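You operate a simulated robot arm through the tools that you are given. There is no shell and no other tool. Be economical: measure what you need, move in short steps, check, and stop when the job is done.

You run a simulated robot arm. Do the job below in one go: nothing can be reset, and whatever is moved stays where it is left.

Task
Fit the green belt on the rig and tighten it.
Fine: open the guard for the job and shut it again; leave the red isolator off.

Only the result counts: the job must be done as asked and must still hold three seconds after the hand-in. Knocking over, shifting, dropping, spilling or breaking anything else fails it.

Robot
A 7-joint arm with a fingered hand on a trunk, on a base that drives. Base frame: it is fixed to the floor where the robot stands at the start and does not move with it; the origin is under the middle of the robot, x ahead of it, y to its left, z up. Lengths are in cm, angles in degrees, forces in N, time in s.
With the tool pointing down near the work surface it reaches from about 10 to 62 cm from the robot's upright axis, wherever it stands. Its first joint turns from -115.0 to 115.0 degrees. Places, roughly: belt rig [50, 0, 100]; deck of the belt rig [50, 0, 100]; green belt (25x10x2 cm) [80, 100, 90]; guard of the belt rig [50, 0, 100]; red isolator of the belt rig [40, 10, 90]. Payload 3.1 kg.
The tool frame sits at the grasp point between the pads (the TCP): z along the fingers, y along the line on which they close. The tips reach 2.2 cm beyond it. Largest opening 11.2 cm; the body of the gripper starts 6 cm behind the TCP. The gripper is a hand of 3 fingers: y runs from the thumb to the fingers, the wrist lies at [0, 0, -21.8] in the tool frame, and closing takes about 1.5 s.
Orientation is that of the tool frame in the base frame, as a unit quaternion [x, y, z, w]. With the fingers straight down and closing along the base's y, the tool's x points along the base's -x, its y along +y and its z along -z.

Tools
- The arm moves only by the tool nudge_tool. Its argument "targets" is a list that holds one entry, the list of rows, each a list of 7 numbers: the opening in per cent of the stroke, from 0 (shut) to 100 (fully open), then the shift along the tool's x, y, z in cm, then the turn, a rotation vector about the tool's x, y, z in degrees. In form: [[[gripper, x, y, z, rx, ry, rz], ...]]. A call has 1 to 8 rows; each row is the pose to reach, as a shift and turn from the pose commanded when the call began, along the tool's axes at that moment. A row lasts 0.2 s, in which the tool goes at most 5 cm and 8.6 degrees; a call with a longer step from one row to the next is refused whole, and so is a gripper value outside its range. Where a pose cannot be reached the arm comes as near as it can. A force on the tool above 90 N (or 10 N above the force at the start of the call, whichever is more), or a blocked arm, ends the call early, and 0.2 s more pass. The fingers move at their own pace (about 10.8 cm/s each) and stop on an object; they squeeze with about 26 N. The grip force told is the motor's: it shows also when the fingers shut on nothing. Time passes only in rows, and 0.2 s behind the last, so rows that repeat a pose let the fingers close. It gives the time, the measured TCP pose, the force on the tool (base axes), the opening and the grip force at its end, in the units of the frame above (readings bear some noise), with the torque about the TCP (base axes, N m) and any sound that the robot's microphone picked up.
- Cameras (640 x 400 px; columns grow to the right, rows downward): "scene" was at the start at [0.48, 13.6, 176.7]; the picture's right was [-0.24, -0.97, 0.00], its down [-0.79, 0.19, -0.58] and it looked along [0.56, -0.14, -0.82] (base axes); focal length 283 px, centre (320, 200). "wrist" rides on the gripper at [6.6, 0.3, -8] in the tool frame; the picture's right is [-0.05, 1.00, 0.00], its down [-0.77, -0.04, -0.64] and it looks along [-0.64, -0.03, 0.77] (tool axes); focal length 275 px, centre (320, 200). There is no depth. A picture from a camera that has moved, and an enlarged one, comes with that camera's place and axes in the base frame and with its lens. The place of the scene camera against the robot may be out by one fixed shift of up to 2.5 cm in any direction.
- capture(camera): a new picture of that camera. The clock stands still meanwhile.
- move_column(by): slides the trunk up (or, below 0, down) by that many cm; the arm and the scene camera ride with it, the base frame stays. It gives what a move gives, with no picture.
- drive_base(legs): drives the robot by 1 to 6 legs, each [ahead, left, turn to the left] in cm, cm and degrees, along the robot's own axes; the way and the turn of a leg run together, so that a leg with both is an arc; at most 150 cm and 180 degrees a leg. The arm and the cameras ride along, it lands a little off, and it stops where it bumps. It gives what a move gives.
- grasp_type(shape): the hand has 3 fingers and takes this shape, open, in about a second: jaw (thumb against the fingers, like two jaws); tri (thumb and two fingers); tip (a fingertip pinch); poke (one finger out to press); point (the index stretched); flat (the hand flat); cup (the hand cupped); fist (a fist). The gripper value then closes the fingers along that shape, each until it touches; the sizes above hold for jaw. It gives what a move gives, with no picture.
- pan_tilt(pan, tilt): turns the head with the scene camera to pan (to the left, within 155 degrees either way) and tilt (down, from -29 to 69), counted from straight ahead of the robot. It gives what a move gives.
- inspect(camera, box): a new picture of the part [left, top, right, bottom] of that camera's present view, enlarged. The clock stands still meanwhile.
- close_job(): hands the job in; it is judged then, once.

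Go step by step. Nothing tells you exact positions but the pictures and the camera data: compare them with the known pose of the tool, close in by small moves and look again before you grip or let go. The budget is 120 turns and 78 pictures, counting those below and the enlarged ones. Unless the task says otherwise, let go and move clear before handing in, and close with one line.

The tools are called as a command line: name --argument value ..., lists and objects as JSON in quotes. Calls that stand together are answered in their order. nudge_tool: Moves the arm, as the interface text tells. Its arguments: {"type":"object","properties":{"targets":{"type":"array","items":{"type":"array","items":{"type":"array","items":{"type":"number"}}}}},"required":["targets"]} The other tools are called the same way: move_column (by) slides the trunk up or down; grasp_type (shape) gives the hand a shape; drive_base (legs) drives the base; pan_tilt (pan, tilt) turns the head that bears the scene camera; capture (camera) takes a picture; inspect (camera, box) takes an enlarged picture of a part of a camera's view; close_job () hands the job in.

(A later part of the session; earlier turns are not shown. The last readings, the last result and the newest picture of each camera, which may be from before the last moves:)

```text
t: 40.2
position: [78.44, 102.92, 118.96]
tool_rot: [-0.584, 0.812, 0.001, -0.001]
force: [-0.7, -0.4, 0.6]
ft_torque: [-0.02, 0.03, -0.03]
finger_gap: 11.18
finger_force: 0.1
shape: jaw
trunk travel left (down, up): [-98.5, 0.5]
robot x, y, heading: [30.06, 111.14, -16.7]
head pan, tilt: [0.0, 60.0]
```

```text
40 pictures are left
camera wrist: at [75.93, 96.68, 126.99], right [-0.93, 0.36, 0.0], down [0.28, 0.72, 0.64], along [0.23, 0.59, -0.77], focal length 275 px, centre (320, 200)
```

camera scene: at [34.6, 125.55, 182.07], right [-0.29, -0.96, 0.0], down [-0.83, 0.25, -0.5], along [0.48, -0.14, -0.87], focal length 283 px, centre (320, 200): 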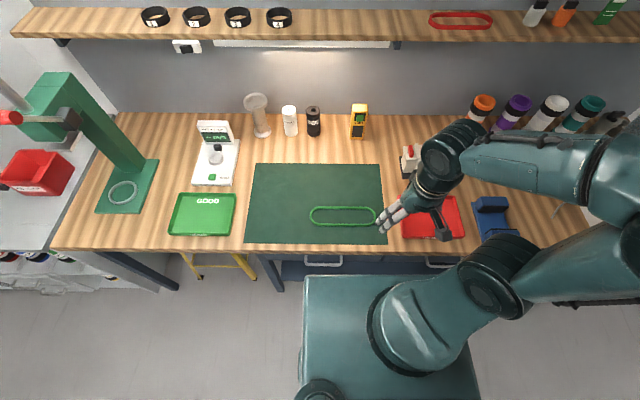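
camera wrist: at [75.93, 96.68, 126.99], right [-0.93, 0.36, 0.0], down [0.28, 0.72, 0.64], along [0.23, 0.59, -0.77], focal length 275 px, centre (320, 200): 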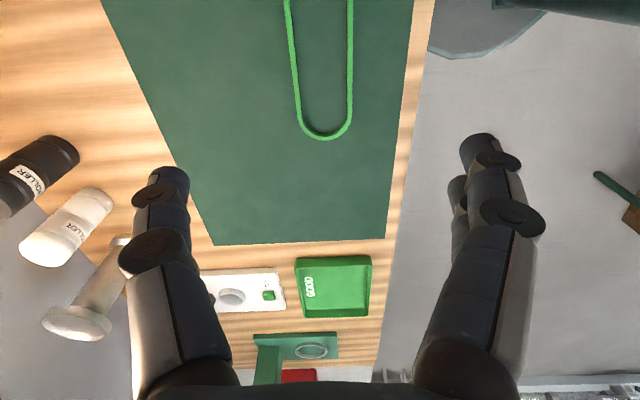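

The belt is centred under the hand and about 7.5 cm wide. I'll descend partway and check.

nudge_tool --targets '[[[100, 0, 0, 4.5, 0, 0, 0], [100, 0, 0, 9, 0, 0, 0], [100, 0, 0, 13.5, 0, 0, 0], [100, 0, 0, 18, 0, 0, 0], [100, 0, 0, 21, 0, 0, 0], [100, 0, 0, 22, 0, 0, 0], [100, 0, 0, 22, 0, 0, 0]]]'

capture --camera "wrist"

```text
t: 41.8
position: [78.56, 102.78, 97.05]
tool_rot: [-0.582, 0.813, 0.0, -0.001]
force: [-0.3, -0.7, 0.9]
ft_torque: [0.01, -0.01, 0.01]
finger_gap: 11.21
finger_force: 0.1
shape: jaw
trunk travel left (down, up): [-98.5, 0.5]
robot x, y, heading: [29.84, 111.12, -16.5]
head pan, tilt: [0.0, 60.0]
```

```text
39 pictures are left
camera wrist: at [76.0, 96.66, 104.96], right [-0.93, 0.36, 0.0], down [0.28, 0.72, 0.64], along [0.23, 0.59, -0.77], focal length 275 px, centre (320, 200)
```

wrist: 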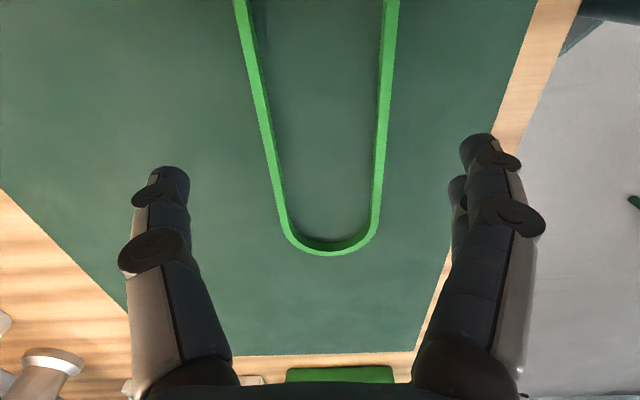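

Well centred. I'll go down to belt level and close gently.

nudge_tool --targets '[[[100, 0, 0, 2, 0, 0, 0], [100, 0, 0, 4, 0, 0, 0], [100, 0, 0, 5.5, 0, 0, 0], [100, 0, 0, 5.7, 0, 0, 0]]]'

nudge_tool --targets '[[[68, 0, 0, 0, 0, 0, 0], [68, 0, 0, 0, 0, 0, 0], [68, 0, 0, 0, 0, 0, 0], [68, 0, 0, 0, 0, 0, 0]]]'

capture --camera "wrist"

```text
t: 42.8
position: [78.49, 102.8, 91.22]
tool_rot: [-0.583, 0.813, 0.001, 0.0]
force: [-0.2, -0.5, -0.1]
ft_torque: [0.02, -0.02, -0.07]
finger_gap: 11.2
finger_force: 0.1
shape: jaw
trunk travel left (down, up): [-98.5, 0.5]
robot x, y, heading: [30.0, 111.13, -16.7]
head pan, tilt: [0.0, 60.0]
```

```text
t: 43.8
position: [78.38, 102.85, 91.34]
tool_rot: [-0.582, 0.813, 0.001, 0.0]
force: [-0.4, 0.5, 0.4]
ft_torque: [-0.05, -0.02, 0.03]
finger_gap: 7.66
finger_force: 0.0
shape: jaw
trunk travel left (down, up): [-98.5, 0.5]
robot x, y, heading: [29.62, 111.06, -16.8]
head pan, tilt: [0.0, 60.0]
```

```text
38 pictures are left
camera wrist: at [75.94, 96.61, 99.27], right [-0.93, 0.36, 0.0], down [0.28, 0.72, 0.64], along [0.23, 0.59, -0.77], focal length 275 px, centre (320, 200)
```

wrist: 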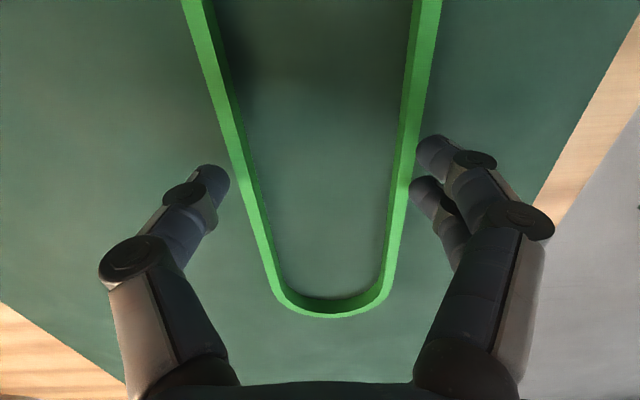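

Both sides are just outside the strands. I'll close a little more and watch whether the belt gives.

nudge_tool --targets '[[[58, 0, 0, 0, 0, 0, 0], [58, 0, 0, 0, 0, 0, 0], [58, 0, 0, 0, 0, 0, 0], [58, 0, 0, 0, 0, 0, 0]]]'

capture --camera "wrist"

```text
t: 44.8
position: [78.31, 102.92, 91.34]
tool_rot: [-0.583, 0.812, 0.0, 0.0]
force: [-1.5, -0.1, 6.1]
ft_torque: [0.1, 0.3, -0.01]
finger_gap: 5.77
finger_force: 25.9
shape: jaw
trunk travel left (down, up): [-98.5, 0.5]
robot x, y, heading: [30.02, 110.91, -16.6]
head pan, tilt: [0.0, 60.0]
```

```text
37 pictures are left
camera wrist: at [75.87, 96.63, 99.32], right [-0.93, 0.36, 0.0], down [0.28, 0.72, 0.64], along [0.23, 0.59, -0.77], focal length 275 px, centre (320, 200)
```

wrist: 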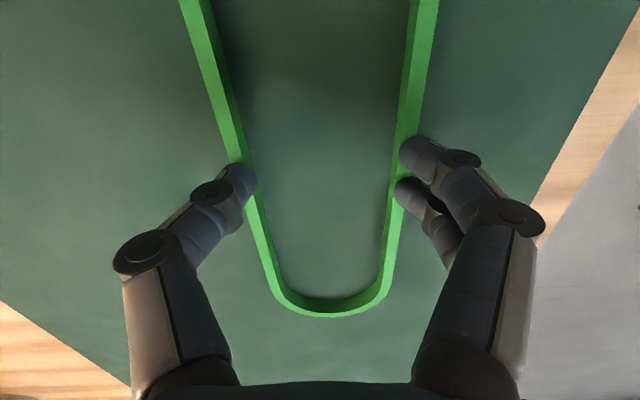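

The belt is stiff and gripped near its middle. I'll lift a little and check.

nudge_tool --targets '[[[50, 0, 0, 0, 0, 0, 0], [50, 0, 0, -1, 0, 0, 0], [50, 0, 0, -3, 0, 0, 0], [50, 0, 0, -6, 0, 0, 0], [50, 0, 0, -6, 0, 0, 0]]]'

capture --camera "wrist"

inspect --camera "scene" --box '[230, 130, 460, 275]'

```text
t: 46.0
position: [78.29, 102.92, 97.28]
tool_rot: [-0.583, 0.812, 0.0, 0.0]
force: [-0.4, 0.2, 0.0]
ft_torque: [-0.02, 0.0, -0.01]
finger_gap: 5.85
finger_force: 26.1
shape: jaw
trunk travel left (down, up): [-98.5, 0.5]
robot x, y, heading: [30.54, 111.1, -16.9]
head pan, tilt: [0.0, 60.0]
```

```text
36 pictures are left
camera wrist: at [75.9, 96.73, 105.34], right [-0.93, 0.36, 0.0], down [0.28, 0.72, 0.64], along [0.23, 0.59, -0.77], focal length 275 px, centre (320, 200)
```

wrist: 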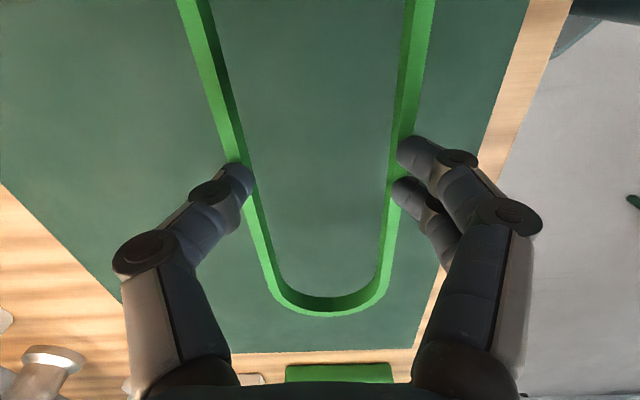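

```text
2.76 times, centred on (345, 202) of scene
camera zoom: at [34.68, 125.55, 182.07], right [-0.29, -0.96, 0.0], down [-0.83, 0.25, -0.5], along [0.48, -0.14, -0.87], focal length 782 px, centre (251, 193)
```

zoom: 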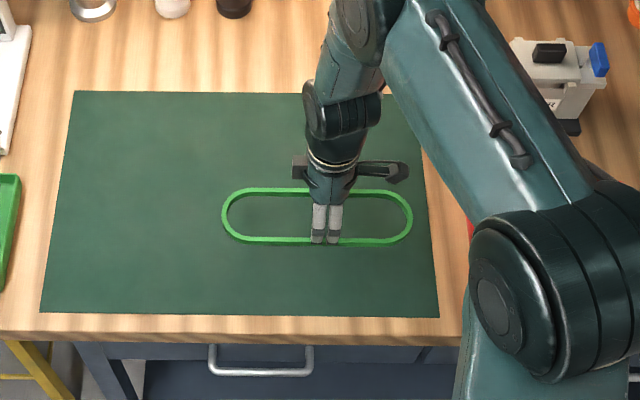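

The belt is held level by both strands. I'll raise it and drive back right along the bench to the rig.

nudge_tool --targets '[[[50, 0, 0, -4.5, 0, 0, 0], [50, 0, 0, -9, 0, 0, 0], [50, 0, 0, -13.5, 0, 0, 0], [50, 0, 0, -18, 0, 0, 0], [50, 0, 0, -22.5, 0, 0, 0], [50, 0, 0, -27, 0, 0, 0], [50, 0, 0, -28, 0, 0, 0]]]'

drive_base --legs '[[0, -107.5, 0]]'

capture --camera "scene"

capture --camera "wrist"

```text
t: 47.6
position: [78.48, 102.59, 125.68]
tool_rot: [-0.582, 0.813, 0.001, -0.001]
force: [-0.1, 0.4, -0.6]
ft_torque: [0.0, 0.01, 0.01]
finger_gap: 2.5
finger_force: 25.8
shape: jaw
trunk travel left (down, up): [-98.5, 0.5]
robot x, y, heading: [30.14, 111.26, -16.6]
head pan, tilt: [0.0, 60.0]
```

```text
t: 53.0
position: [48.46, 2.1, 125.5]
tool_rot: [-0.584, 0.812, 0.001, -0.001]
force: [-0.3, 0.1, 0.0]
ft_torque: [-0.01, -0.01, 0.01]
finger_gap: 2.49
finger_force: 25.4
shape: jaw
trunk travel left (down, up): [-98.5, 0.5]
robot x, y, heading: [0.01, 10.52, -16.9]
head pan, tilt: [0.0, 60.0]
```

```text
34 pictures are left
camera scene: at [4.49, 24.88, 182.07], right [-0.29, -0.96, 0.0], down [-0.83, 0.25, -0.5], along [0.48, -0.14, -0.87], focal length 283 px, centre (320, 200)
```

scene: 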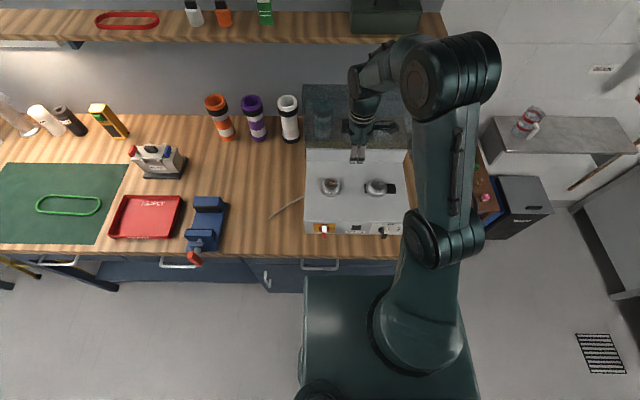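

```text
33 pictures are left
camera wrist: at [45.97, -4.13, 133.56], right [-0.93, 0.36, 0.0], down [0.28, 0.72, 0.64], along [0.23, 0.59, -0.77], focal length 275 px, centre (320, 200)
```

wrist: 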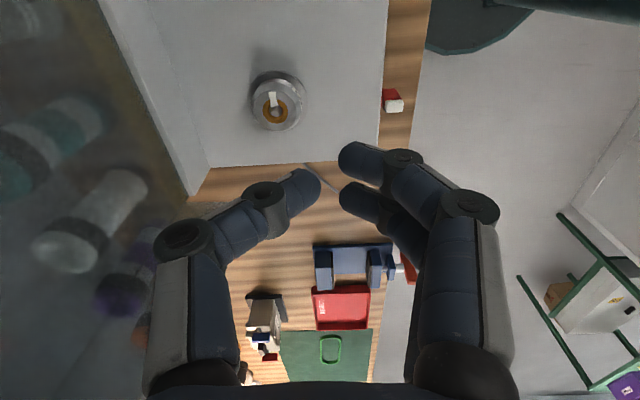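

The belt slipped out during the lift and fell back on the mat, so the grip was too shallow. While here I'll take a closer look at the pulley, then return for a better grip.

inspect --camera "wrist" --box '[210, 40, 370, 140]'

inspect --camera "scene" --box '[290, 130, 420, 250]'

drive_base --legs '[[0, 107, 0]]'

nudge_tool --targets '[[[100, 0, 0, 3, 0, 0, 0], [100, 0, 0, 7, 0, 0, 0], [100, 0, 0, 10, 0, 0, 0], [100, 0, 0, 10, 0, 0, 0], [100, 0, 0, 10, 0, 0, 0]]]'

capture --camera "wrist"

```text
4.00 times, centred on (290, 90) of wrist
camera zoom: at [45.97, -4.13, 133.56], right [-0.93, 0.36, 0.0], down [0.28, 0.72, 0.64], along [0.23, 0.59, -0.77], focal length 1101 px, centre (440, 640)
```

zoom: 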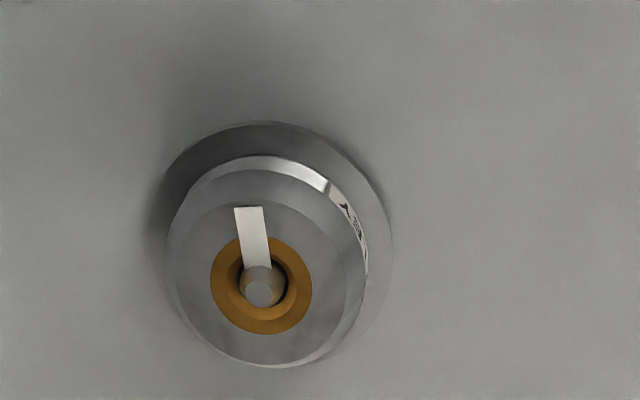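

```text
3.33 times, centred on (355, 190) of scene
camera zoom: at [4.49, 24.88, 182.07], right [-0.29, -0.96, 0.0], down [-0.83, 0.25, -0.5], along [0.48, -0.14, -0.87], focal length 944 px, centre (203, 233)
```

zoom: 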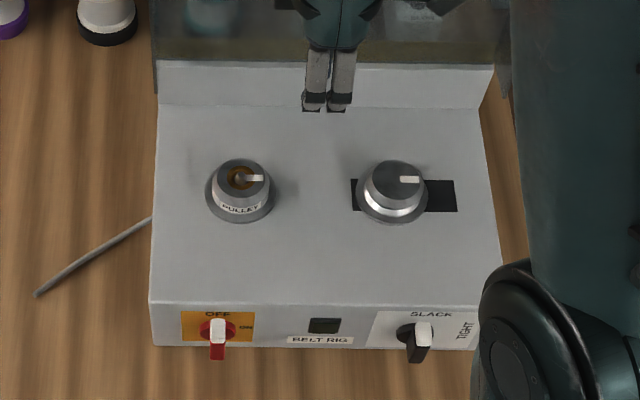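

```text
t: 58.6
position: [78.74, 106.9, 125.55]
tool_rot: [-0.59, 0.808, 0.001, -0.001]
force: [-0.4, -0.4, -0.8]
ft_torque: [-0.05, 0.01, 0.0]
finger_gap: 2.53
finger_force: 25.7
shape: jaw
trunk travel left (down, up): [-98.5, 0.5]
robot x, y, heading: [30.06, 114.38, -15.4]
head pan, tilt: [0.0, 60.0]
```

```text
t: 59.8
position: [78.58, 106.76, 115.67]
tool_rot: [-0.59, 0.807, 0.001, 0.0]
force: [-0.3, 0.5, 0.1]
ft_torque: [0.01, 0.0, 0.0]
finger_gap: 11.17
finger_force: 0.1
shape: jaw
trunk travel left (down, up): [-98.5, 0.5]
robot x, y, heading: [30.24, 114.39, -15.7]
head pan, tilt: [0.0, 60.0]
```

```text
30 pictures are left
camera wrist: at [76.22, 100.54, 123.63], right [-0.94, 0.35, 0.0], down [0.27, 0.72, 0.64], along [0.22, 0.6, -0.77], focal length 275 px, centre (320, 200)
```

wrist: 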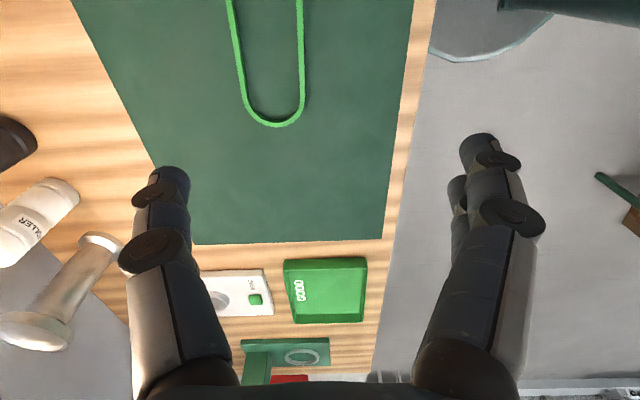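

The belt now lies at about (82.6, 101.8), its axis about 22° off base y. I'll align over it again, going lower this time.

nudge_tool --targets '[[[100, 1.0, -1.5, 3.5, 0, 0, 2], [100, 2.0, -3, 7, 0, 0, 4], [100, 3, -4.5, 10, 0, 0, 4], [100, 3.55, -5.3, 14, 0, 0, 4], [100, 3.55, -5.3, 18, 0, 0, 4], [100, 3.55, -5.3, 18.7, 0, 0, 4], [100, 3.55, -5.3, 18.7, 0, 0, 4]]]'

capture --camera "wrist"

```text
t: 61.4
position: [82.75, 101.87, 96.84]
tool_rot: [-0.561, 0.828, 0.0, 0.001]
force: [-1.1, 0.0, 0.2]
ft_torque: [0.02, -0.02, -0.04]
finger_gap: 11.2
finger_force: 0.0
shape: jaw
trunk travel left (down, up): [-98.5, 0.5]
robot x, y, heading: [30.28, 114.47, -15.8]
head pan, tilt: [0.0, 60.0]
```

```text
29 pictures are left
camera wrist: at [79.85, 95.77, 104.9], right [-0.91, 0.41, 0.0], down [0.32, 0.7, 0.64], along [0.26, 0.58, -0.77], focal length 275 px, centre (320, 200)
```

wrist: 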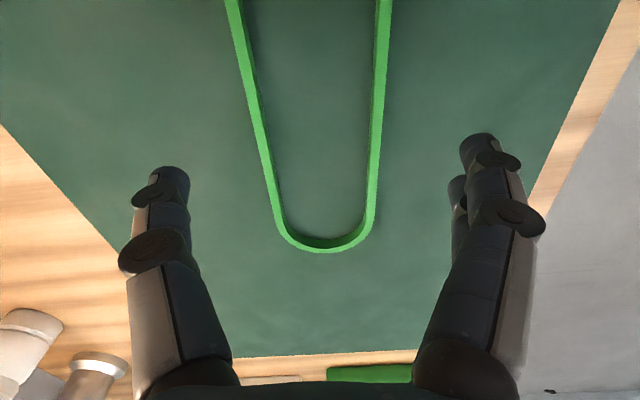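

Aligned again. Descending deeper this time and closing.

nudge_tool --targets '[[[90, 0, 0, 2.5, 0, 0, 0], [85, 0, 0, 5, 0, 0, 0], [80, 0, 0, 6, 0, 0, 0], [80, 0, 0, 6.5, 0, 0, 0], [80, 0, 0, 6.5, 0, 0, 0]]]'

nudge_tool --targets '[[[50, 0, 0, 0, 0, 0, 0], [50, 0, 0, 0, 0, 0, 0], [40, 0, 0, 0, 0, 0, 0], [40, 0, 0, 0, 0, 0, 0], [40, 0, 0, 0, 0, 0, 0]]]'

capture --camera "wrist"

```text
t: 62.6
position: [82.5, 102.06, 90.36]
tool_rot: [-0.562, 0.827, 0.0, 0.0]
force: [0.6, 0.5, -0.2]
ft_torque: [-0.03, 0.01, 0.0]
finger_gap: 8.98
finger_force: 0.1
shape: jaw
trunk travel left (down, up): [-98.5, 0.5]
robot x, y, heading: [30.22, 114.4, -15.5]
head pan, tilt: [0.0, 60.0]
```

```text
t: 63.8
position: [82.67, 101.92, 90.3]
tool_rot: [-0.561, 0.828, 0.0, 0.0]
force: [-0.1, -0.3, -0.4]
ft_torque: [-0.02, 0.02, 0.02]
finger_gap: 7.19
finger_force: 26.0
shape: jaw
trunk travel left (down, up): [-98.5, 0.5]
robot x, y, heading: [29.96, 114.39, -15.7]
head pan, tilt: [0.0, 60.0]
```

```text
28 pictures are left
camera wrist: at [79.84, 95.89, 98.32], right [-0.91, 0.41, 0.0], down [0.32, 0.7, 0.64], along [0.26, 0.58, -0.77], focal length 275 px, centre (320, 200)
```

wrist: 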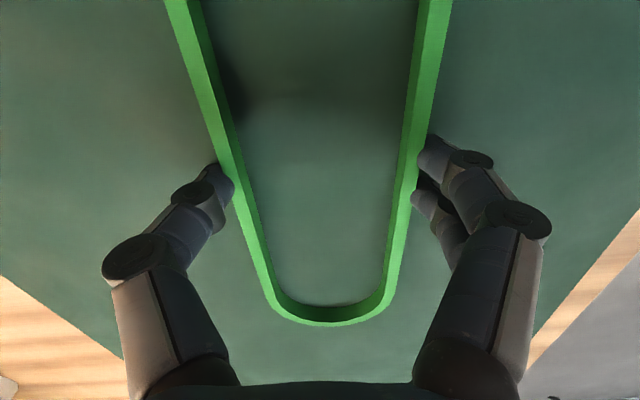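

This grip is deeper (gap 7.2 cm on the outer faces). I'll lift slowly and watch the gap.

nudge_tool --targets '[[[40, 0, 0, -0.5, 0, 0, 0], [40, 0, 0, -1.5, 0, 0, 0], [40, 0, 0, -3, 0, 0, 0], [40, 0, 0, -5, 0, 0, 0], [40, 0, 0, -7, 0, 0, 0], [40, 0, 0, -9, 0, 0, 0], [40, 0, 0, -11, 0, 0, 0], [40, 0, 0, -12, 0, 0, 0]]]'

nudge_tool --targets '[[[40, 0, 0, -1, 0, 0, 0], [40, 0, 0, -3, 0, 0, 0], [40, 0, 0, -5, 0, 0, 0], [40, 0, 0, -7, 0, 0, 0], [40, 0, 0, -9, 0, 0, 0], [40, 0, 0, -11, 0, 0, 0], [40, 0, 0, -13, 0, 0, 0], [40, 0, 0, -14, 0, 0, 0]]]'

capture --camera "wrist"

```text
t: 65.6
position: [82.7, 102.09, 102.44]
tool_rot: [-0.562, 0.827, 0.001, 0.0]
force: [0.7, 0.0, -0.5]
ft_torque: [0.0, -0.01, -0.02]
finger_gap: 7.18
finger_force: 25.9
shape: jaw
trunk travel left (down, up): [-98.5, 0.5]
robot x, y, heading: [30.06, 114.11, -15.7]
head pan, tilt: [0.0, 60.0]
```

```text
t: 67.4
position: [82.69, 102.1, 116.25]
tool_rot: [-0.561, 0.828, 0.001, 0.0]
force: [-0.5, 0.2, -1.1]
ft_torque: [0.03, 0.0, 0.0]
finger_gap: 7.19
finger_force: 26.1
shape: jaw
trunk travel left (down, up): [-98.5, 0.5]
robot x, y, heading: [30.04, 114.25, -15.6]
head pan, tilt: [0.0, 60.0]
```

```text
27 pictures are left
camera wrist: at [79.87, 95.94, 124.29], right [-0.91, 0.41, 0.0], down [0.32, 0.7, 0.64], along [0.26, 0.58, -0.77], focal length 275 px, centre (320, 200)
```

wrist: 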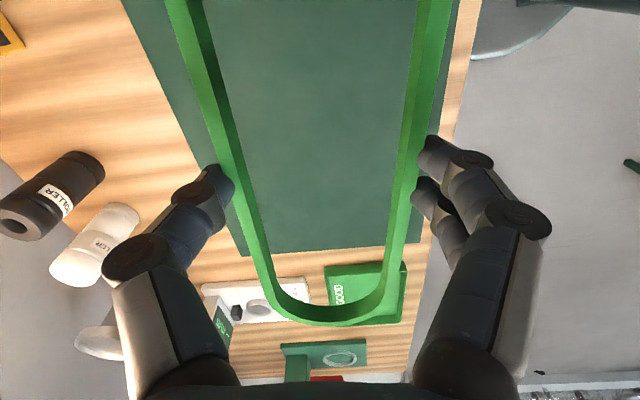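

The belt is held firmly. I'll drive back right along the bench.

drive_base --legs '[[0, -54, 0], [0, -54, 0]]'

capture --camera "wrist"

capture --camera "scene"

```text
t: 73.2
position: [53.87, -1.67, 116.24]
tool_rot: [-0.564, 0.826, 0.001, 0.0]
force: [1.1, 0.1, -1.1]
ft_torque: [0.01, -0.03, 0.01]
finger_gap: 7.19
finger_force: 25.9
shape: jaw
trunk travel left (down, up): [-98.5, 0.5]
robot x, y, heading: [1.9, 10.74, -15.5]
head pan, tilt: [0.0, 60.0]
```

```text
26 pictures are left
camera wrist: at [51.22, -7.79, 124.28], right [-0.91, 0.41, 0.0], down [0.32, 0.7, 0.64], along [0.26, 0.58, -0.77], focal length 275 px, centre (320, 200)
```

wrist: 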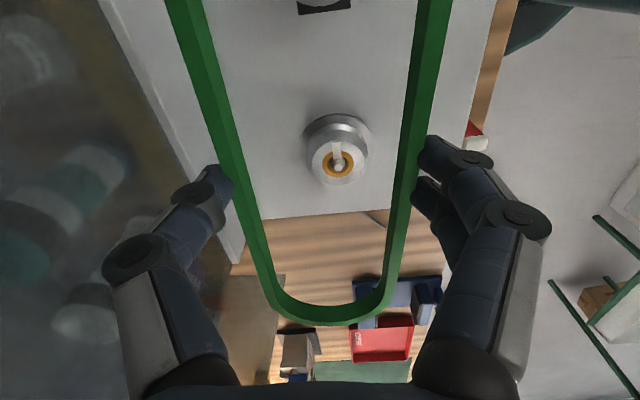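

```text
25 pictures are left
camera scene: at [5.67, 25.22, 182.06], right [-0.27, -0.96, 0.0], down [-0.83, 0.23, -0.5], along [0.48, -0.13, -0.87], focal length 283 px, centre (320, 200)
```

scene: 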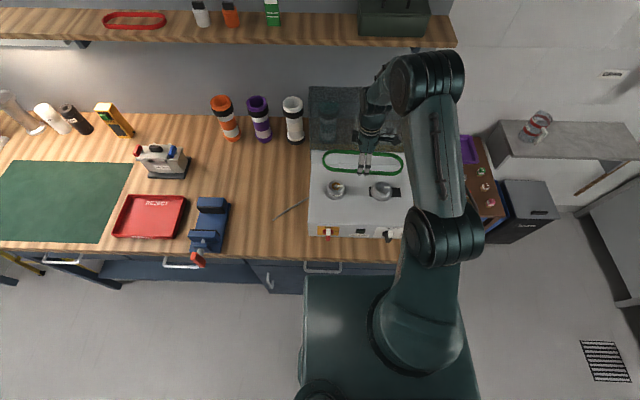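

The belt hangs over the rig; refined estimates put the left pulley top at about (55.3, 5.5, 102) and the right at (50.6, -10.1). I'll align the yaw, shift slightly and lower to just above the pulleys.

nudge_tool --targets '[[[40, 0.3, 0.2, 1.5, 0, 0, -1.5], [40, 0.6, 0.5, 3, 0, 0, -3], [40, 0.92, 0.71, 5, 0, 0, -4.5], [40, 0.92, 0.71, 7, 0, 0, -4.5], [40, 0.92, 0.71, 8.5, 0, 0, -4.5], [40, 0.92, 0.71, 9, 0, 0, -4.5], [40, 0.92, 0.71, 9, 0, 0, -4.5]]]'

capture --camera "wrist"

inspect --camera "scene" --box '[290, 110, 430, 250]'

```text
t: 74.8
position: [53.01, -2.3, 107.2]
tool_rot: [-0.594, 0.804, 0.001, 0.0]
force: [-0.5, 0.7, -0.2]
ft_torque: [-0.01, 0.03, -0.01]
finger_gap: 7.22
finger_force: 25.5
shape: jaw
trunk travel left (down, up): [-98.5, 0.5]
robot x, y, heading: [0.97, 10.54, -15.5]
head pan, tilt: [0.0, 60.0]
```

```text
24 pictures are left
camera wrist: at [50.73, -8.54, 115.2], right [-0.94, 0.34, 0.0], down [0.26, 0.73, 0.64], along [0.21, 0.6, -0.77], focal length 275 px, centre (320, 200)
```

wrist: 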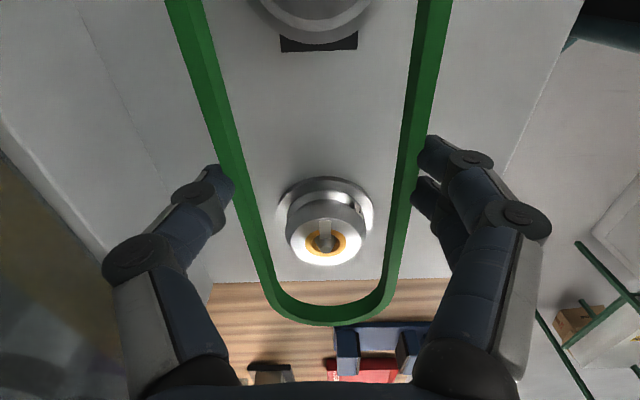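

```text
2.86 times, centred on (360, 180) of scene
camera zoom: at [5.66, 25.16, 182.07], right [-0.27, -0.96, 0.0], down [-0.83, 0.23, -0.5], along [0.48, -0.13, -0.87], focal length 809 px, centre (206, 257)
```

zoom: 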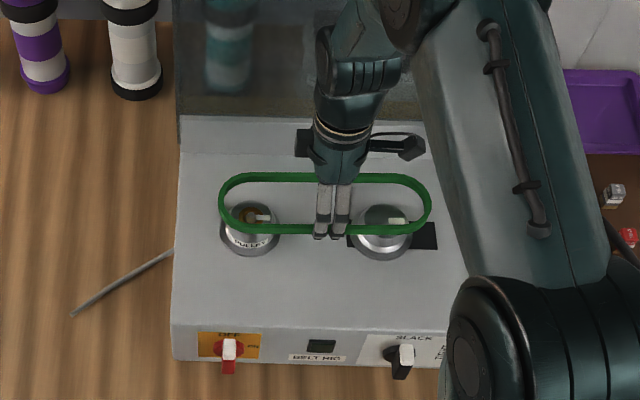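

Alignment looks good: the pulleys' midpoint matches the belt's, needing only about 0.25 cm away from me. I'll lower in small steps and watch the force.

nudge_tool --targets '[[[40, 0, -0.25, 1, 0, 0, 0], [40, 0, -0.25, 2, 0, 0, 0], [40, 0, -0.25, 3, 0, 0, 0], [40, 0, -0.25, 3.5, 0, 0, 0], [40, 0, -0.25, 4, 0, 0, 0]]]'

capture --camera "wrist"

inspect --camera "scene" --box '[310, 130, 420, 230]'

```text
t: 76.0
position: [53.01, -2.44, 103.22]
tool_rot: [-0.595, 0.804, 0.001, 0.0]
force: [-0.2, 0.3, 0.7]
ft_torque: [-0.05, 0.01, -0.01]
finger_gap: 7.19
finger_force: 26.0
shape: jaw
trunk travel left (down, up): [-98.5, 0.5]
robot x, y, heading: [1.28, 10.2, -15.5]
head pan, tilt: [0.0, 60.0]
```

```text
22 pictures are left
camera wrist: at [50.82, -8.72, 111.21], right [-0.94, 0.34, 0.0], down [0.26, 0.73, 0.64], along [0.21, 0.6, -0.77], focal length 275 px, centre (320, 200)
```

wrist: 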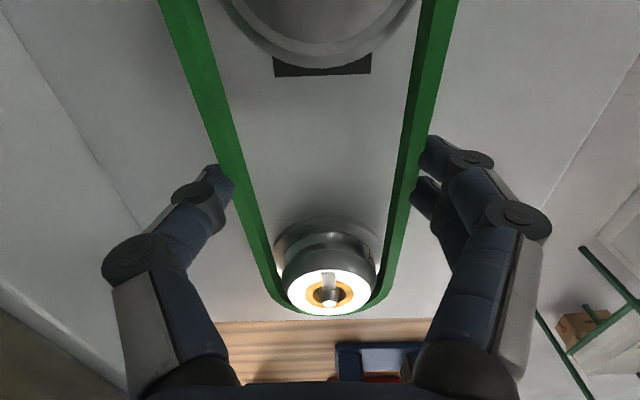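

```text
4.00 times, centred on (365, 180) of scene
camera zoom: at [5.63, 25.16, 182.07], right [-0.27, -0.96, 0.0], down [-0.83, 0.23, -0.5], along [0.48, -0.13, -0.87], focal length 1133 px, centre (140, 280)
```

zoom: 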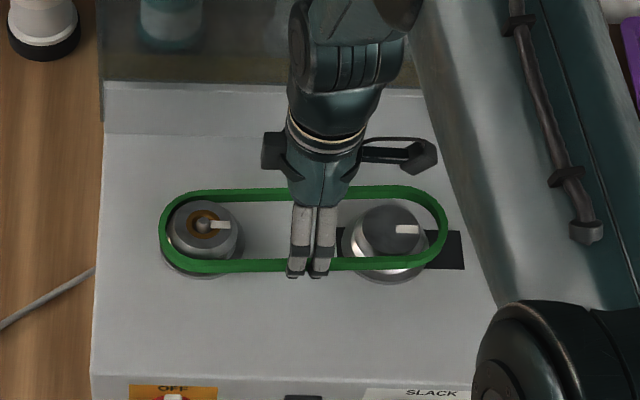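

The left pulley fits inside the loop but the belt sits about 0.5 cm too far right. I'll shift it left and lower gradually.

nudge_tool --targets '[[[40, -0.3, 0, 0, 0, 0, 0], [40, -0.5, 0, 0, 0, 0, 0], [40, -0.5, 0, 0.5, 0, 0, 0], [40, -0.5, 0, 1, 0, 0, 0], [40, -0.5, 0, 1, 0, 0, 0]]]'

inspect --camera "scene" --box '[310, 130, 420, 230]'

```text
t: 77.2
position: [53.36, -1.88, 102.5]
tool_rot: [-0.595, 0.804, 0.001, -0.001]
force: [-1.0, 0.7, -0.6]
ft_torque: [-0.04, 0.03, -0.09]
finger_gap: 7.2
finger_force: 25.8
shape: jaw
trunk travel left (down, up): [-98.5, 0.5]
robot x, y, heading: [1.18, 11.12, -15.4]
head pan, tilt: [0.0, 60.0]
```

```text
4.00 times, centred on (365, 180) of scene
camera zoom: at [5.58, 25.18, 182.07], right [-0.27, -0.96, 0.0], down [-0.83, 0.23, -0.5], along [0.48, -0.13, -0.87], focal length 1133 px, centre (140, 280)
```

zoom: 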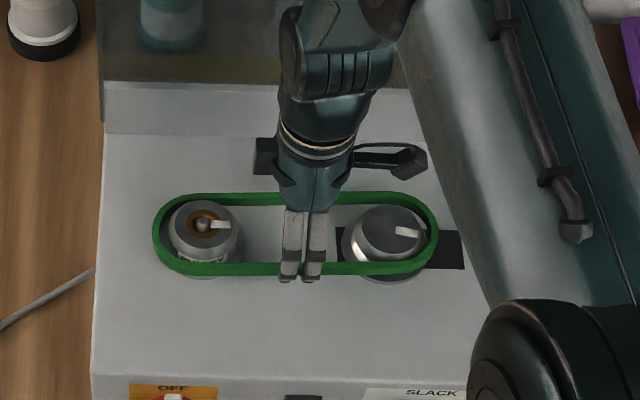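

Nearly symmetric; I'll shift back 0.2 cm and lower on, watching force.

nudge_tool --targets '[[[40, 0.2, 0, 0.3, 0, 0, 0], [40, 0.2, 0, 0.7, 0, 0, 0], [40, 0.2, 0, 1.1, 0, 0, 0], [40, 0.2, 0, 1.4, 0, 0, 0], [40, 0.2, 0, 1.4, 0, 0, 0]]]'

inspect --camera "scene" --box '[310, 130, 420, 230]'

```text
t: 78.4
position: [53.01, -1.94, 101.27]
tool_rot: [-0.596, 0.803, -0.003, 0.003]
force: [4.9, -1.3, 51.0]
ft_torque: [-0.04, -0.11, -0.06]
finger_gap: 6.83
finger_force: 25.7
shape: jaw
trunk travel left (down, up): [-98.5, 0.5]
robot x, y, heading: [1.35, 10.63, -15.6]
head pan, tilt: [0.0, 60.0]
```

```text
4.00 times, centred on (365, 180) of scene
camera zoom: at [4.85, 25.32, 182.12], right [-0.27, -0.96, 0.0], down [-0.83, 0.23, -0.5], along [0.49, -0.14, -0.86], focal length 1133 px, centre (140, 280)
```

zoom: 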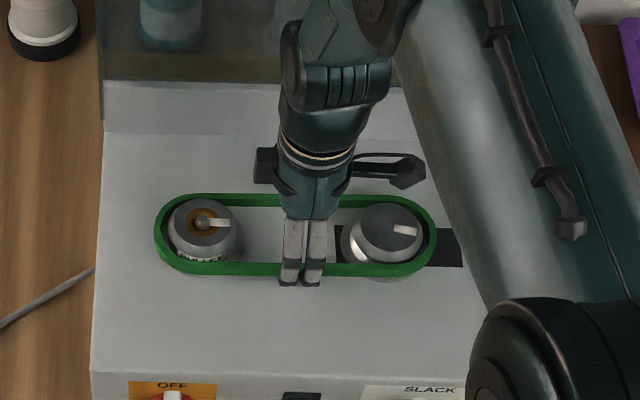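

There is 50 N of contact, so the belt or fingertips have bottomed. I'll relieve the pressure, open the fingers and look.

nudge_tool --targets '[[[40, 0, 0, -0.3, 0, 0, 0], [40, 0, 0, -0.5, 0, 0, 0], [75, 0, 0, -0.5, 0, 0, 0], [85, 0, 0, -0.5, 0, 0, 0], [85, 0, 0, -0.5, 0, 0, 0]]]'

capture --camera "wrist"

inspect --camera "scene" --box '[310, 130, 420, 230]'

```text
t: 79.6
position: [53.11, -2.05, 101.3]
tool_rot: [-0.595, 0.804, 0.002, -0.001]
force: [0.3, 0.4, -0.8]
ft_torque: [0.03, 0.02, 0.03]
finger_gap: 9.52
finger_force: 0.0
shape: jaw
trunk travel left (down, up): [-98.5, 0.5]
robot x, y, heading: [1.34, 10.46, -15.7]
head pan, tilt: [0.0, 60.0]
```

```text
18 pictures are left
camera wrist: at [50.9, -8.39, 109.32], right [-0.94, 0.34, 0.0], down [0.26, 0.73, 0.64], along [0.21, 0.6, -0.77], focal length 275 px, centre (320, 200)
```

wrist: 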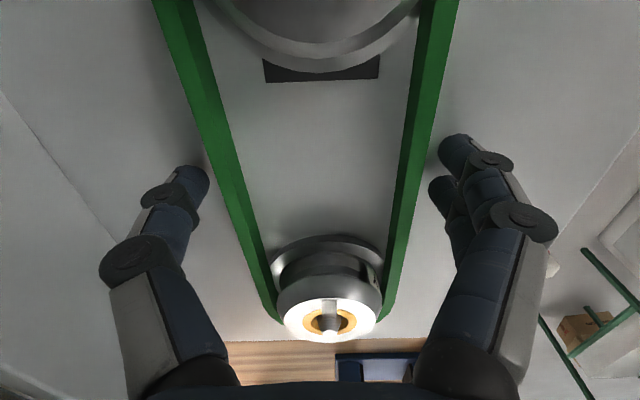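

```text
4.00 times, centred on (365, 180) of scene
camera zoom: at [5.66, 25.14, 182.05], right [-0.27, -0.96, 0.0], down [-0.83, 0.23, -0.5], along [0.48, -0.13, -0.87], focal length 1133 px, centre (140, 280)
```

zoom: 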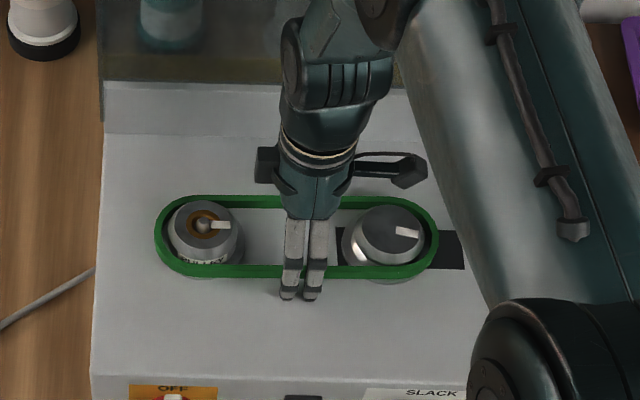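

The belt loop sits around both pulleys and the fingers are free of it. I'll withdraw straight up and inspect the result.

nudge_tool --targets '[[[90, 0, 0, -1, 0, 0, 0], [90, 0, 0, -4, 0, 0, 0], [90, 0, 0, -8, 0, 0, 0], [90, 0, 0, -12, 0, 0, 0], [90, 1, 2, -16, 0, 0, 0], [90, 2, 4, -20, 0, 0, 0], [90, 3, 6, -23, 0, 0, 0]]]'

capture --camera "wrist"

inspect --camera "scene" --box '[300, 130, 420, 240]'

```text
t: 81.2
position: [46.53, -3.1, 124.73]
tool_rot: [-0.595, 0.804, 0.0, 0.0]
force: [0.0, -0.6, 0.2]
ft_torque: [0.0, -0.03, 0.0]
finger_gap: 10.05
finger_force: 0.0
shape: jaw
trunk travel left (down, up): [-98.5, 0.5]
robot x, y, heading: [1.46, 10.61, -15.7]
head pan, tilt: [0.0, 60.0]
```

```text
16 pictures are left
camera wrist: at [44.24, -9.56, 132.71], right [-0.94, 0.34, 0.0], down [0.26, 0.73, 0.64], along [0.21, 0.6, -0.77], focal length 275 px, centre (320, 200)
```

wrist: 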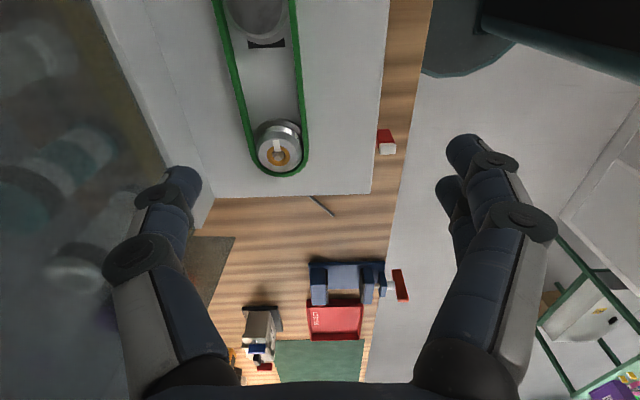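

```text
3.64 times, centred on (360, 185) of scene
camera zoom: at [5.42, 25.13, 182.07], right [-0.27, -0.96, 0.0], down [-0.83, 0.23, -0.5], along [0.48, -0.13, -0.87], focal length 1030 px, centre (174, 254)
```

zoom: 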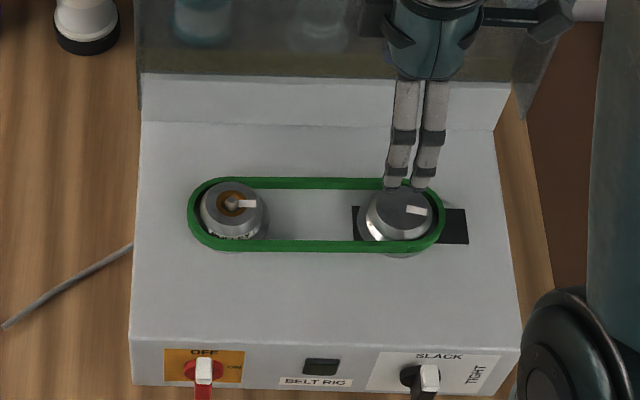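

The belt is around both pulleys. Next is the tension lever, pointing at SLACK with TIGHT to its right; I'll turn the hand square to the rig and get a close view of it.

nudge_tool --targets '[[[90, 0.7, 2, 0, 0, 0, 8.5], [90, 1.4, 4, 0, 0, 0, 17], [90, 2.1, 6, 0, 0, 0, 25.5], [90, 2.8, 8, 0, 0, 0, 34], [50, 3.5, 10, 1, 0, 0, 42.5], [30, 4.2, 12, 3, 0, 0, 51], [20, 5, 14, 5, 0, 0, 59.5], [20, 5.65, 15.5, 7, 0, 0, 68]]]'

nudge_tool --targets '[[[20, 0, 0, 1, 0, 0, 8], [20, 0, 0, 2, 0, 0, 16], [20, 0, 0, 3, 0, 0, 21.5], [20, 0, 0, 3, 0, 0, 21.5]]]'

capture --camera "wrist"

```text
t: 83.0
position: [30.21, -3.96, 117.48]
tool_rot: [-0.042, 0.999, 0.0, -0.001]
force: [0.3, 0.1, -0.6]
ft_torque: [0.0, 0.03, 0.01]
finger_gap: 2.28
finger_force: 0.1
shape: jaw
trunk travel left (down, up): [-98.5, 0.5]
robot x, y, heading: [1.16, 10.32, -15.6]
head pan, tilt: [0.0, 60.0]
```

```text
t: 84.0
position: [30.25, -4.16, 114.52]
tool_rot: [0.144, 0.99, -0.001, -0.002]
force: [-0.3, 0.3, 0.0]
ft_torque: [0.02, 0.0, -0.01]
finger_gap: 2.27
finger_force: 0.0
shape: jaw
trunk travel left (down, up): [-98.5, 0.5]
robot x, y, heading: [1.6, 10.46, -15.7]
head pan, tilt: [0.0, 60.0]
```

```text
14 pictures are left
camera wrist: at [23.97, -1.96, 122.42], right [0.33, 0.94, 0.0], down [0.73, -0.25, 0.64], along [0.6, -0.21, -0.77], focal length 275 px, centre (320, 200)
```

wrist: 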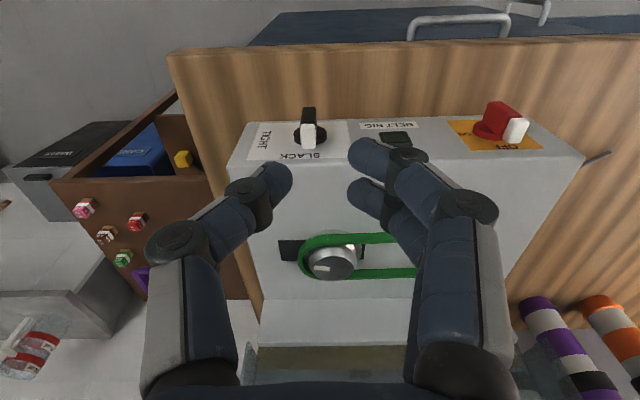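

The lever is in view near the top centre; I'll zoom in on it.

inspect --camera "wrist" --box '[230, 90, 390, 190]'

```text
4.00 times, centred on (310, 140) of wrist
camera zoom: at [23.97, -1.96, 122.42], right [0.33, 0.94, 0.0], down [0.73, -0.25, 0.64], along [0.6, -0.21, -0.77], focal length 1101 px, centre (360, 440)
```

zoom: 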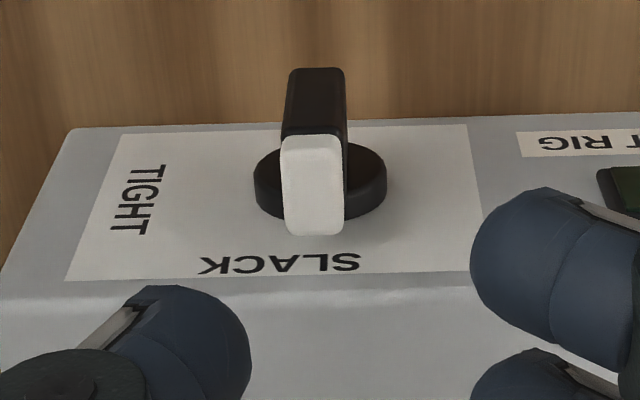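

The lever is a block knob on the near-vertical front panel: centre about (35.6, -7.2, 95), pointer up at SLACK, and TIGHT is a quarter turn clockwise. I'll take the poke shape and see where the finger lies.

grasp_type --shape "poke"

capture --camera "wrist"

```text
t: 84.9
position: [30.33, -4.09, 114.35]
tool_rot: [0.144, 0.99, 0.0, -0.001]
force: [-0.2, 0.3, -0.4]
ft_torque: [0.01, 0.01, 0.01]
finger_gap: 0.0
finger_force: 0.1
shape: poke
trunk travel left (down, up): [-98.5, 0.5]
robot x, y, heading: [1.18, 10.58, -15.7]
head pan, tilt: [0.0, 60.0]
```

```text
12 pictures are left
camera wrist: at [24.0, -1.97, 122.43], right [0.33, 0.94, 0.0], down [0.73, -0.25, 0.63], along [0.6, -0.21, -0.77], focal length 275 px, centre (320, 200)
```

wrist: 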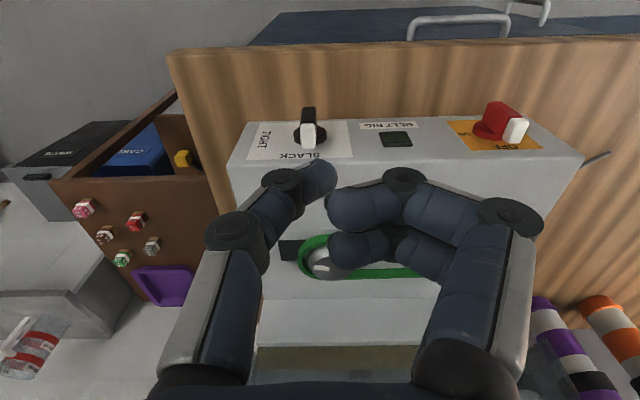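

In poke shape the thumb tip stands out about 2 cm beyond the TCP on the tool axis. I'll tilt the hand 45° toward the panel and bring the tip in front of the panel, left of the lever.

nudge_tool --targets '[[[0, 0, 0, 0, 0, -8, 0], [0, -0.3, 0.2, 2, 0, -16, 0], [0, -0.6, 0.3, 5, 0, -24, 0], [0, -0.9, 0.4, 8, 0, -32, 0], [0, -1.2, 0.5, 11, 0, -40, 0], [0, -1.4, 0.64, 14, 0, -45, 0], [0, -1.4, 0.64, 15.4, 0, -45, 0], [0, -1.4, 0.64, 15.4, 0, -45, 0]]]'

capture --camera "wrist"

```text
t: 86.7
position: [31.73, -3.86, 98.94]
tool_rot: [0.134, 0.914, -0.055, 0.379]
force: [0.2, -0.7, 0.3]
ft_torque: [-0.03, 0.02, -0.03]
finger_gap: 0.0
finger_force: 25.9
shape: jaw
out of reach, approached as far as the arm can: row 1, 2, 3, 4
trunk travel left (down, up): [-98.5, 0.5]
robot x, y, heading: [1.43, 10.72, -15.7]
head pan, tilt: [0.0, 60.0]
```

```text
11 pictures are left
camera wrist: at [21.79, -0.67, 99.87], right [0.32, 0.95, 0.03], down [0.08, -0.06, 0.99], along [0.95, -0.31, -0.1], focal length 275 px, centre (320, 200)
```

wrist: 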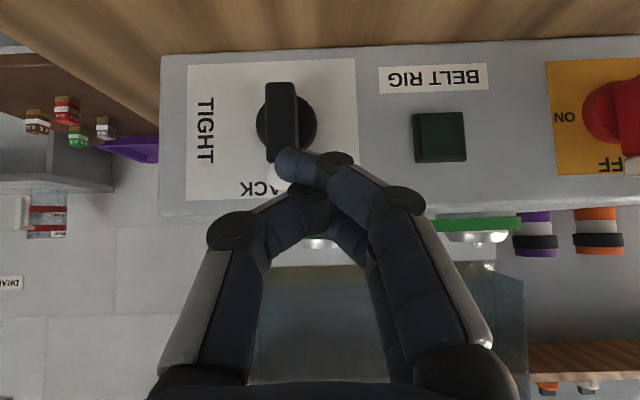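

The hand is back in closed-jaw form with a fingertip leading, and the view shows the lever well: block centre (front) about (34.5,-6.9,94.3). I'll step left of the lever and then move in beside it.

nudge_tool --targets '[[[0, 0, 0.7, 0, 0, 0, 0], [0, 0, 1.3, 0, 0, 0, 0], [0, -0.35, 1.3, 1.9, 0, 0, 0], [0, -0.71, 1.3, 3.8, 0, 0, 0], [0, -0.71, 1.3, 3.8, 0, 0, 0]]]'

capture --camera "wrist"

```text
t: 87.9
position: [34.87, -3.41, 96.85]
tool_rot: [0.133, 0.915, -0.055, 0.378]
force: [0.4, -1.1, 0.1]
ft_torque: [0.0, 0.04, -0.03]
finger_gap: 0.01
finger_force: 25.9
shape: jaw
trunk travel left (down, up): [-98.5, 0.5]
robot x, y, heading: [1.39, 10.51, -15.6]
head pan, tilt: [0.0, 60.0]
```

```text
10 pictures are left
camera wrist: at [25.02, -0.26, 97.83], right [0.32, 0.95, 0.03], down [0.08, -0.06, 0.99], along [0.95, -0.31, -0.1], focal length 275 px, centre (320, 200)
```

wrist: 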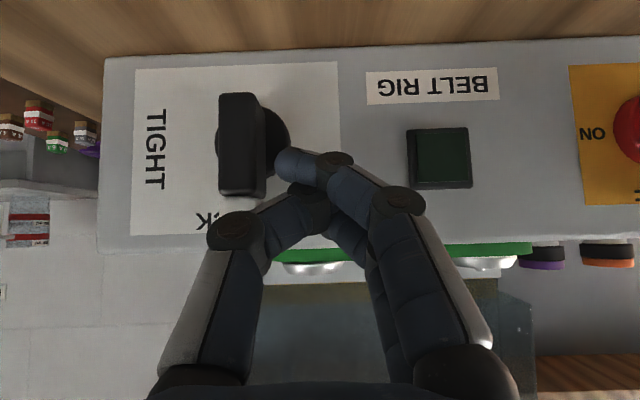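

The fingertip is beside the upper half of the lever on its left. Now I push it over clockwise along its arc.

nudge_tool --targets '[[[0, 0, -0.7, 0, 0, 0, 0], [0, -0.21, -1.1, -0.21, 0, 0, 0], [0, -0.32, -1.56, -0.32, 0, 0, 0], [0, -0.42, -2.1, -0.42, 0, 0, 0], [0, -0.42, -2.64, -0.42, 0, 0, 0], [0, -0.32, -3.2, -0.32, 0, 0, 0], [0, -0.07, -3.64, -0.07, 0, 0, 0], [0, 0.28, -3.8, 0.28, 0, 0, 0]]]'

capture --camera "wrist"

```text
t: 89.7
position: [33.7, -6.78, 96.49]
tool_rot: [0.132, 0.914, -0.055, 0.38]
force: [-5.9, 11.1, 13.5]
ft_torque: [-0.09, 0.03, -0.08]
finger_gap: 0.0
finger_force: 26.0
shape: jaw
trunk travel left (down, up): [-98.5, 0.5]
robot x, y, heading: [1.19, 10.35, -15.5]
head pan, tilt: [0.0, 60.0]
```

```text
9 pictures are left
camera wrist: at [23.89, -3.63, 97.42], right [0.31, 0.95, 0.03], down [0.08, -0.06, 0.99], along [0.95, -0.31, -0.1], focal length 275 px, centre (320, 200)
```

wrist: 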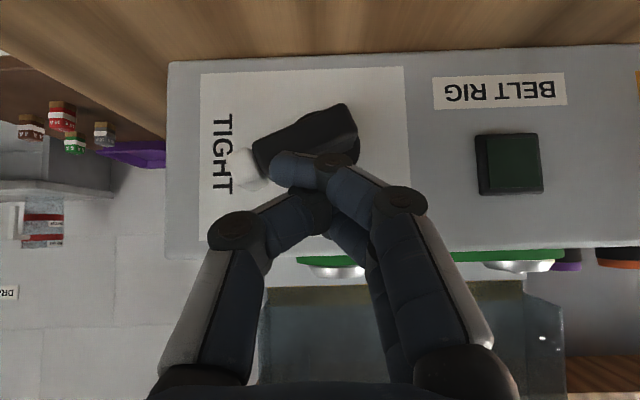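

The lever has turned about 65°. I'll push its end further down to the TIGHT position.

nudge_tool --targets '[[[0, -0.07, -0.4, -0.07, 0, 0, 0], [0, 0.07, -0.7, 0.07, 0, 0, 0], [0, 0.28, -0.8, 0.28, 0, 0, 0], [0, 0.5, -0.8, 0.5, 0, 0, 0], [0, 0.71, -0.8, 0.71, 0, 0, 0], [0, 0.85, -0.8, 0.85, 0, 0, 0]]]'

capture --camera "wrist"

```text
t: 91.1
position: [33.69, -8.06, 95.58]
tool_rot: [0.135, 0.911, -0.056, 0.385]
force: [0.8, -9.0, 51.5]
ft_torque: [0.23, -0.41, -0.3]
finger_gap: 0.0
finger_force: 25.7
shape: jaw
trunk travel left (down, up): [-98.5, 0.5]
robot x, y, heading: [1.44, 10.44, -15.6]
head pan, tilt: [0.0, 60.0]
```

```text
8 pictures are left
camera wrist: at [23.79, -4.75, 96.37], right [0.32, 0.95, 0.04], down [0.07, -0.06, 1.0], along [0.95, -0.31, -0.08], focal length 275 px, centre (320, 200)
```

wrist: 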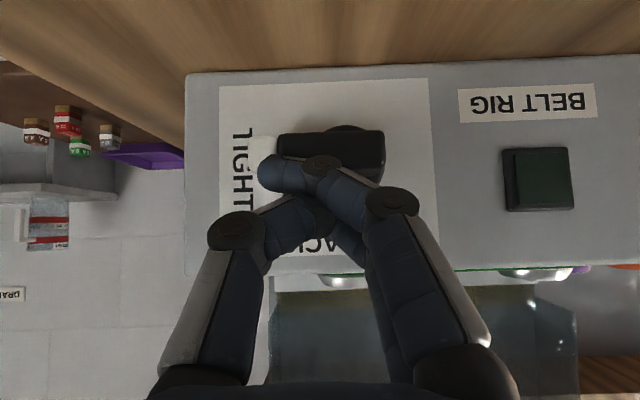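

The lever is now horizontal at TIGHT against its stop. I'll back the finger up and away and straighten the hand.

nudge_tool --targets '[[[0, -0.71, 0, -0.71, 0, 0, 0], [0, 0.35, 0, -2.47, 0, 0, 0], [0, 0.71, 0, -4.95, 0, 0, 0], [0, -1.06, 0, -8.1, 0, 8, 0], [0, -3.9, 0, -10.96, 0, 16, 0], [0, -6.7, 0, -13.8, 0, 24, 0], [0, -9.5, 0, -16.6, 0, 32, 0], [0, -10.6, 0, -17.7, 0, 40, 0]]]'

nudge_tool --targets '[[[0, 0, 0, -2, 0, 5, 0], [0, 0, 0, -4, 0, 5, -8], [0, 0, 0, -6, 0, 5, -8]]]'

inspect --camera "scene" --box '[300, 90, 440, 260]'

```text
t: 92.9
position: [29.86, -6.51, 114.97]
tool_rot: [0.143, 0.989, -0.006, 0.038]
force: [0.7, -0.9, -0.1]
ft_torque: [-0.03, 0.05, 0.01]
finger_gap: 0.0
finger_force: 25.8
shape: jaw
out of reach, approached as far as the arm can: row 5, 6
trunk travel left (down, up): [-98.5, 0.5]
robot x, y, heading: [1.52, 10.5, -15.8]
head pan, tilt: [0.0, 60.0]
```

```text
t: 93.7
position: [29.9, -9.48, 118.34]
tool_rot: [0.116, 0.989, -0.075, 0.053]
force: [0.0, -0.7, 0.3]
ft_torque: [0.0, 0.0, 0.0]
finger_gap: 0.0
finger_force: 26.3
shape: jaw
out of reach, approached as far as the arm can: row 1, 2, 3
trunk travel left (down, up): [-98.5, 0.5]
robot x, y, heading: [1.26, 10.51, -15.7]
head pan, tilt: [0.0, 60.0]
```

```text
2.35 times, centred on (370, 175) of scene
camera zoom: at [5.34, 25.25, 182.07], right [-0.27, -0.96, 0.0], down [-0.83, 0.23, -0.5], along [0.48, -0.13, -0.87], focal length 667 px, centre (202, 259)
```

zoom: 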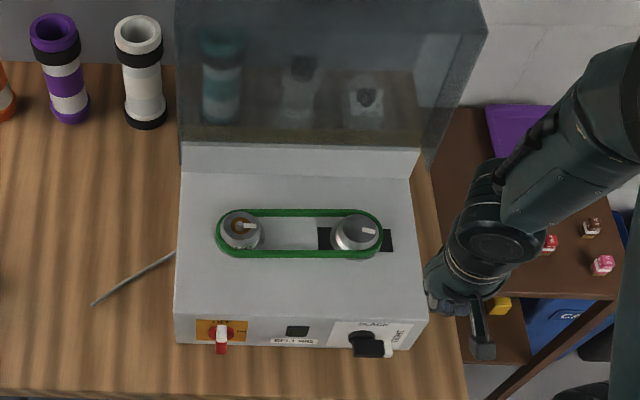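

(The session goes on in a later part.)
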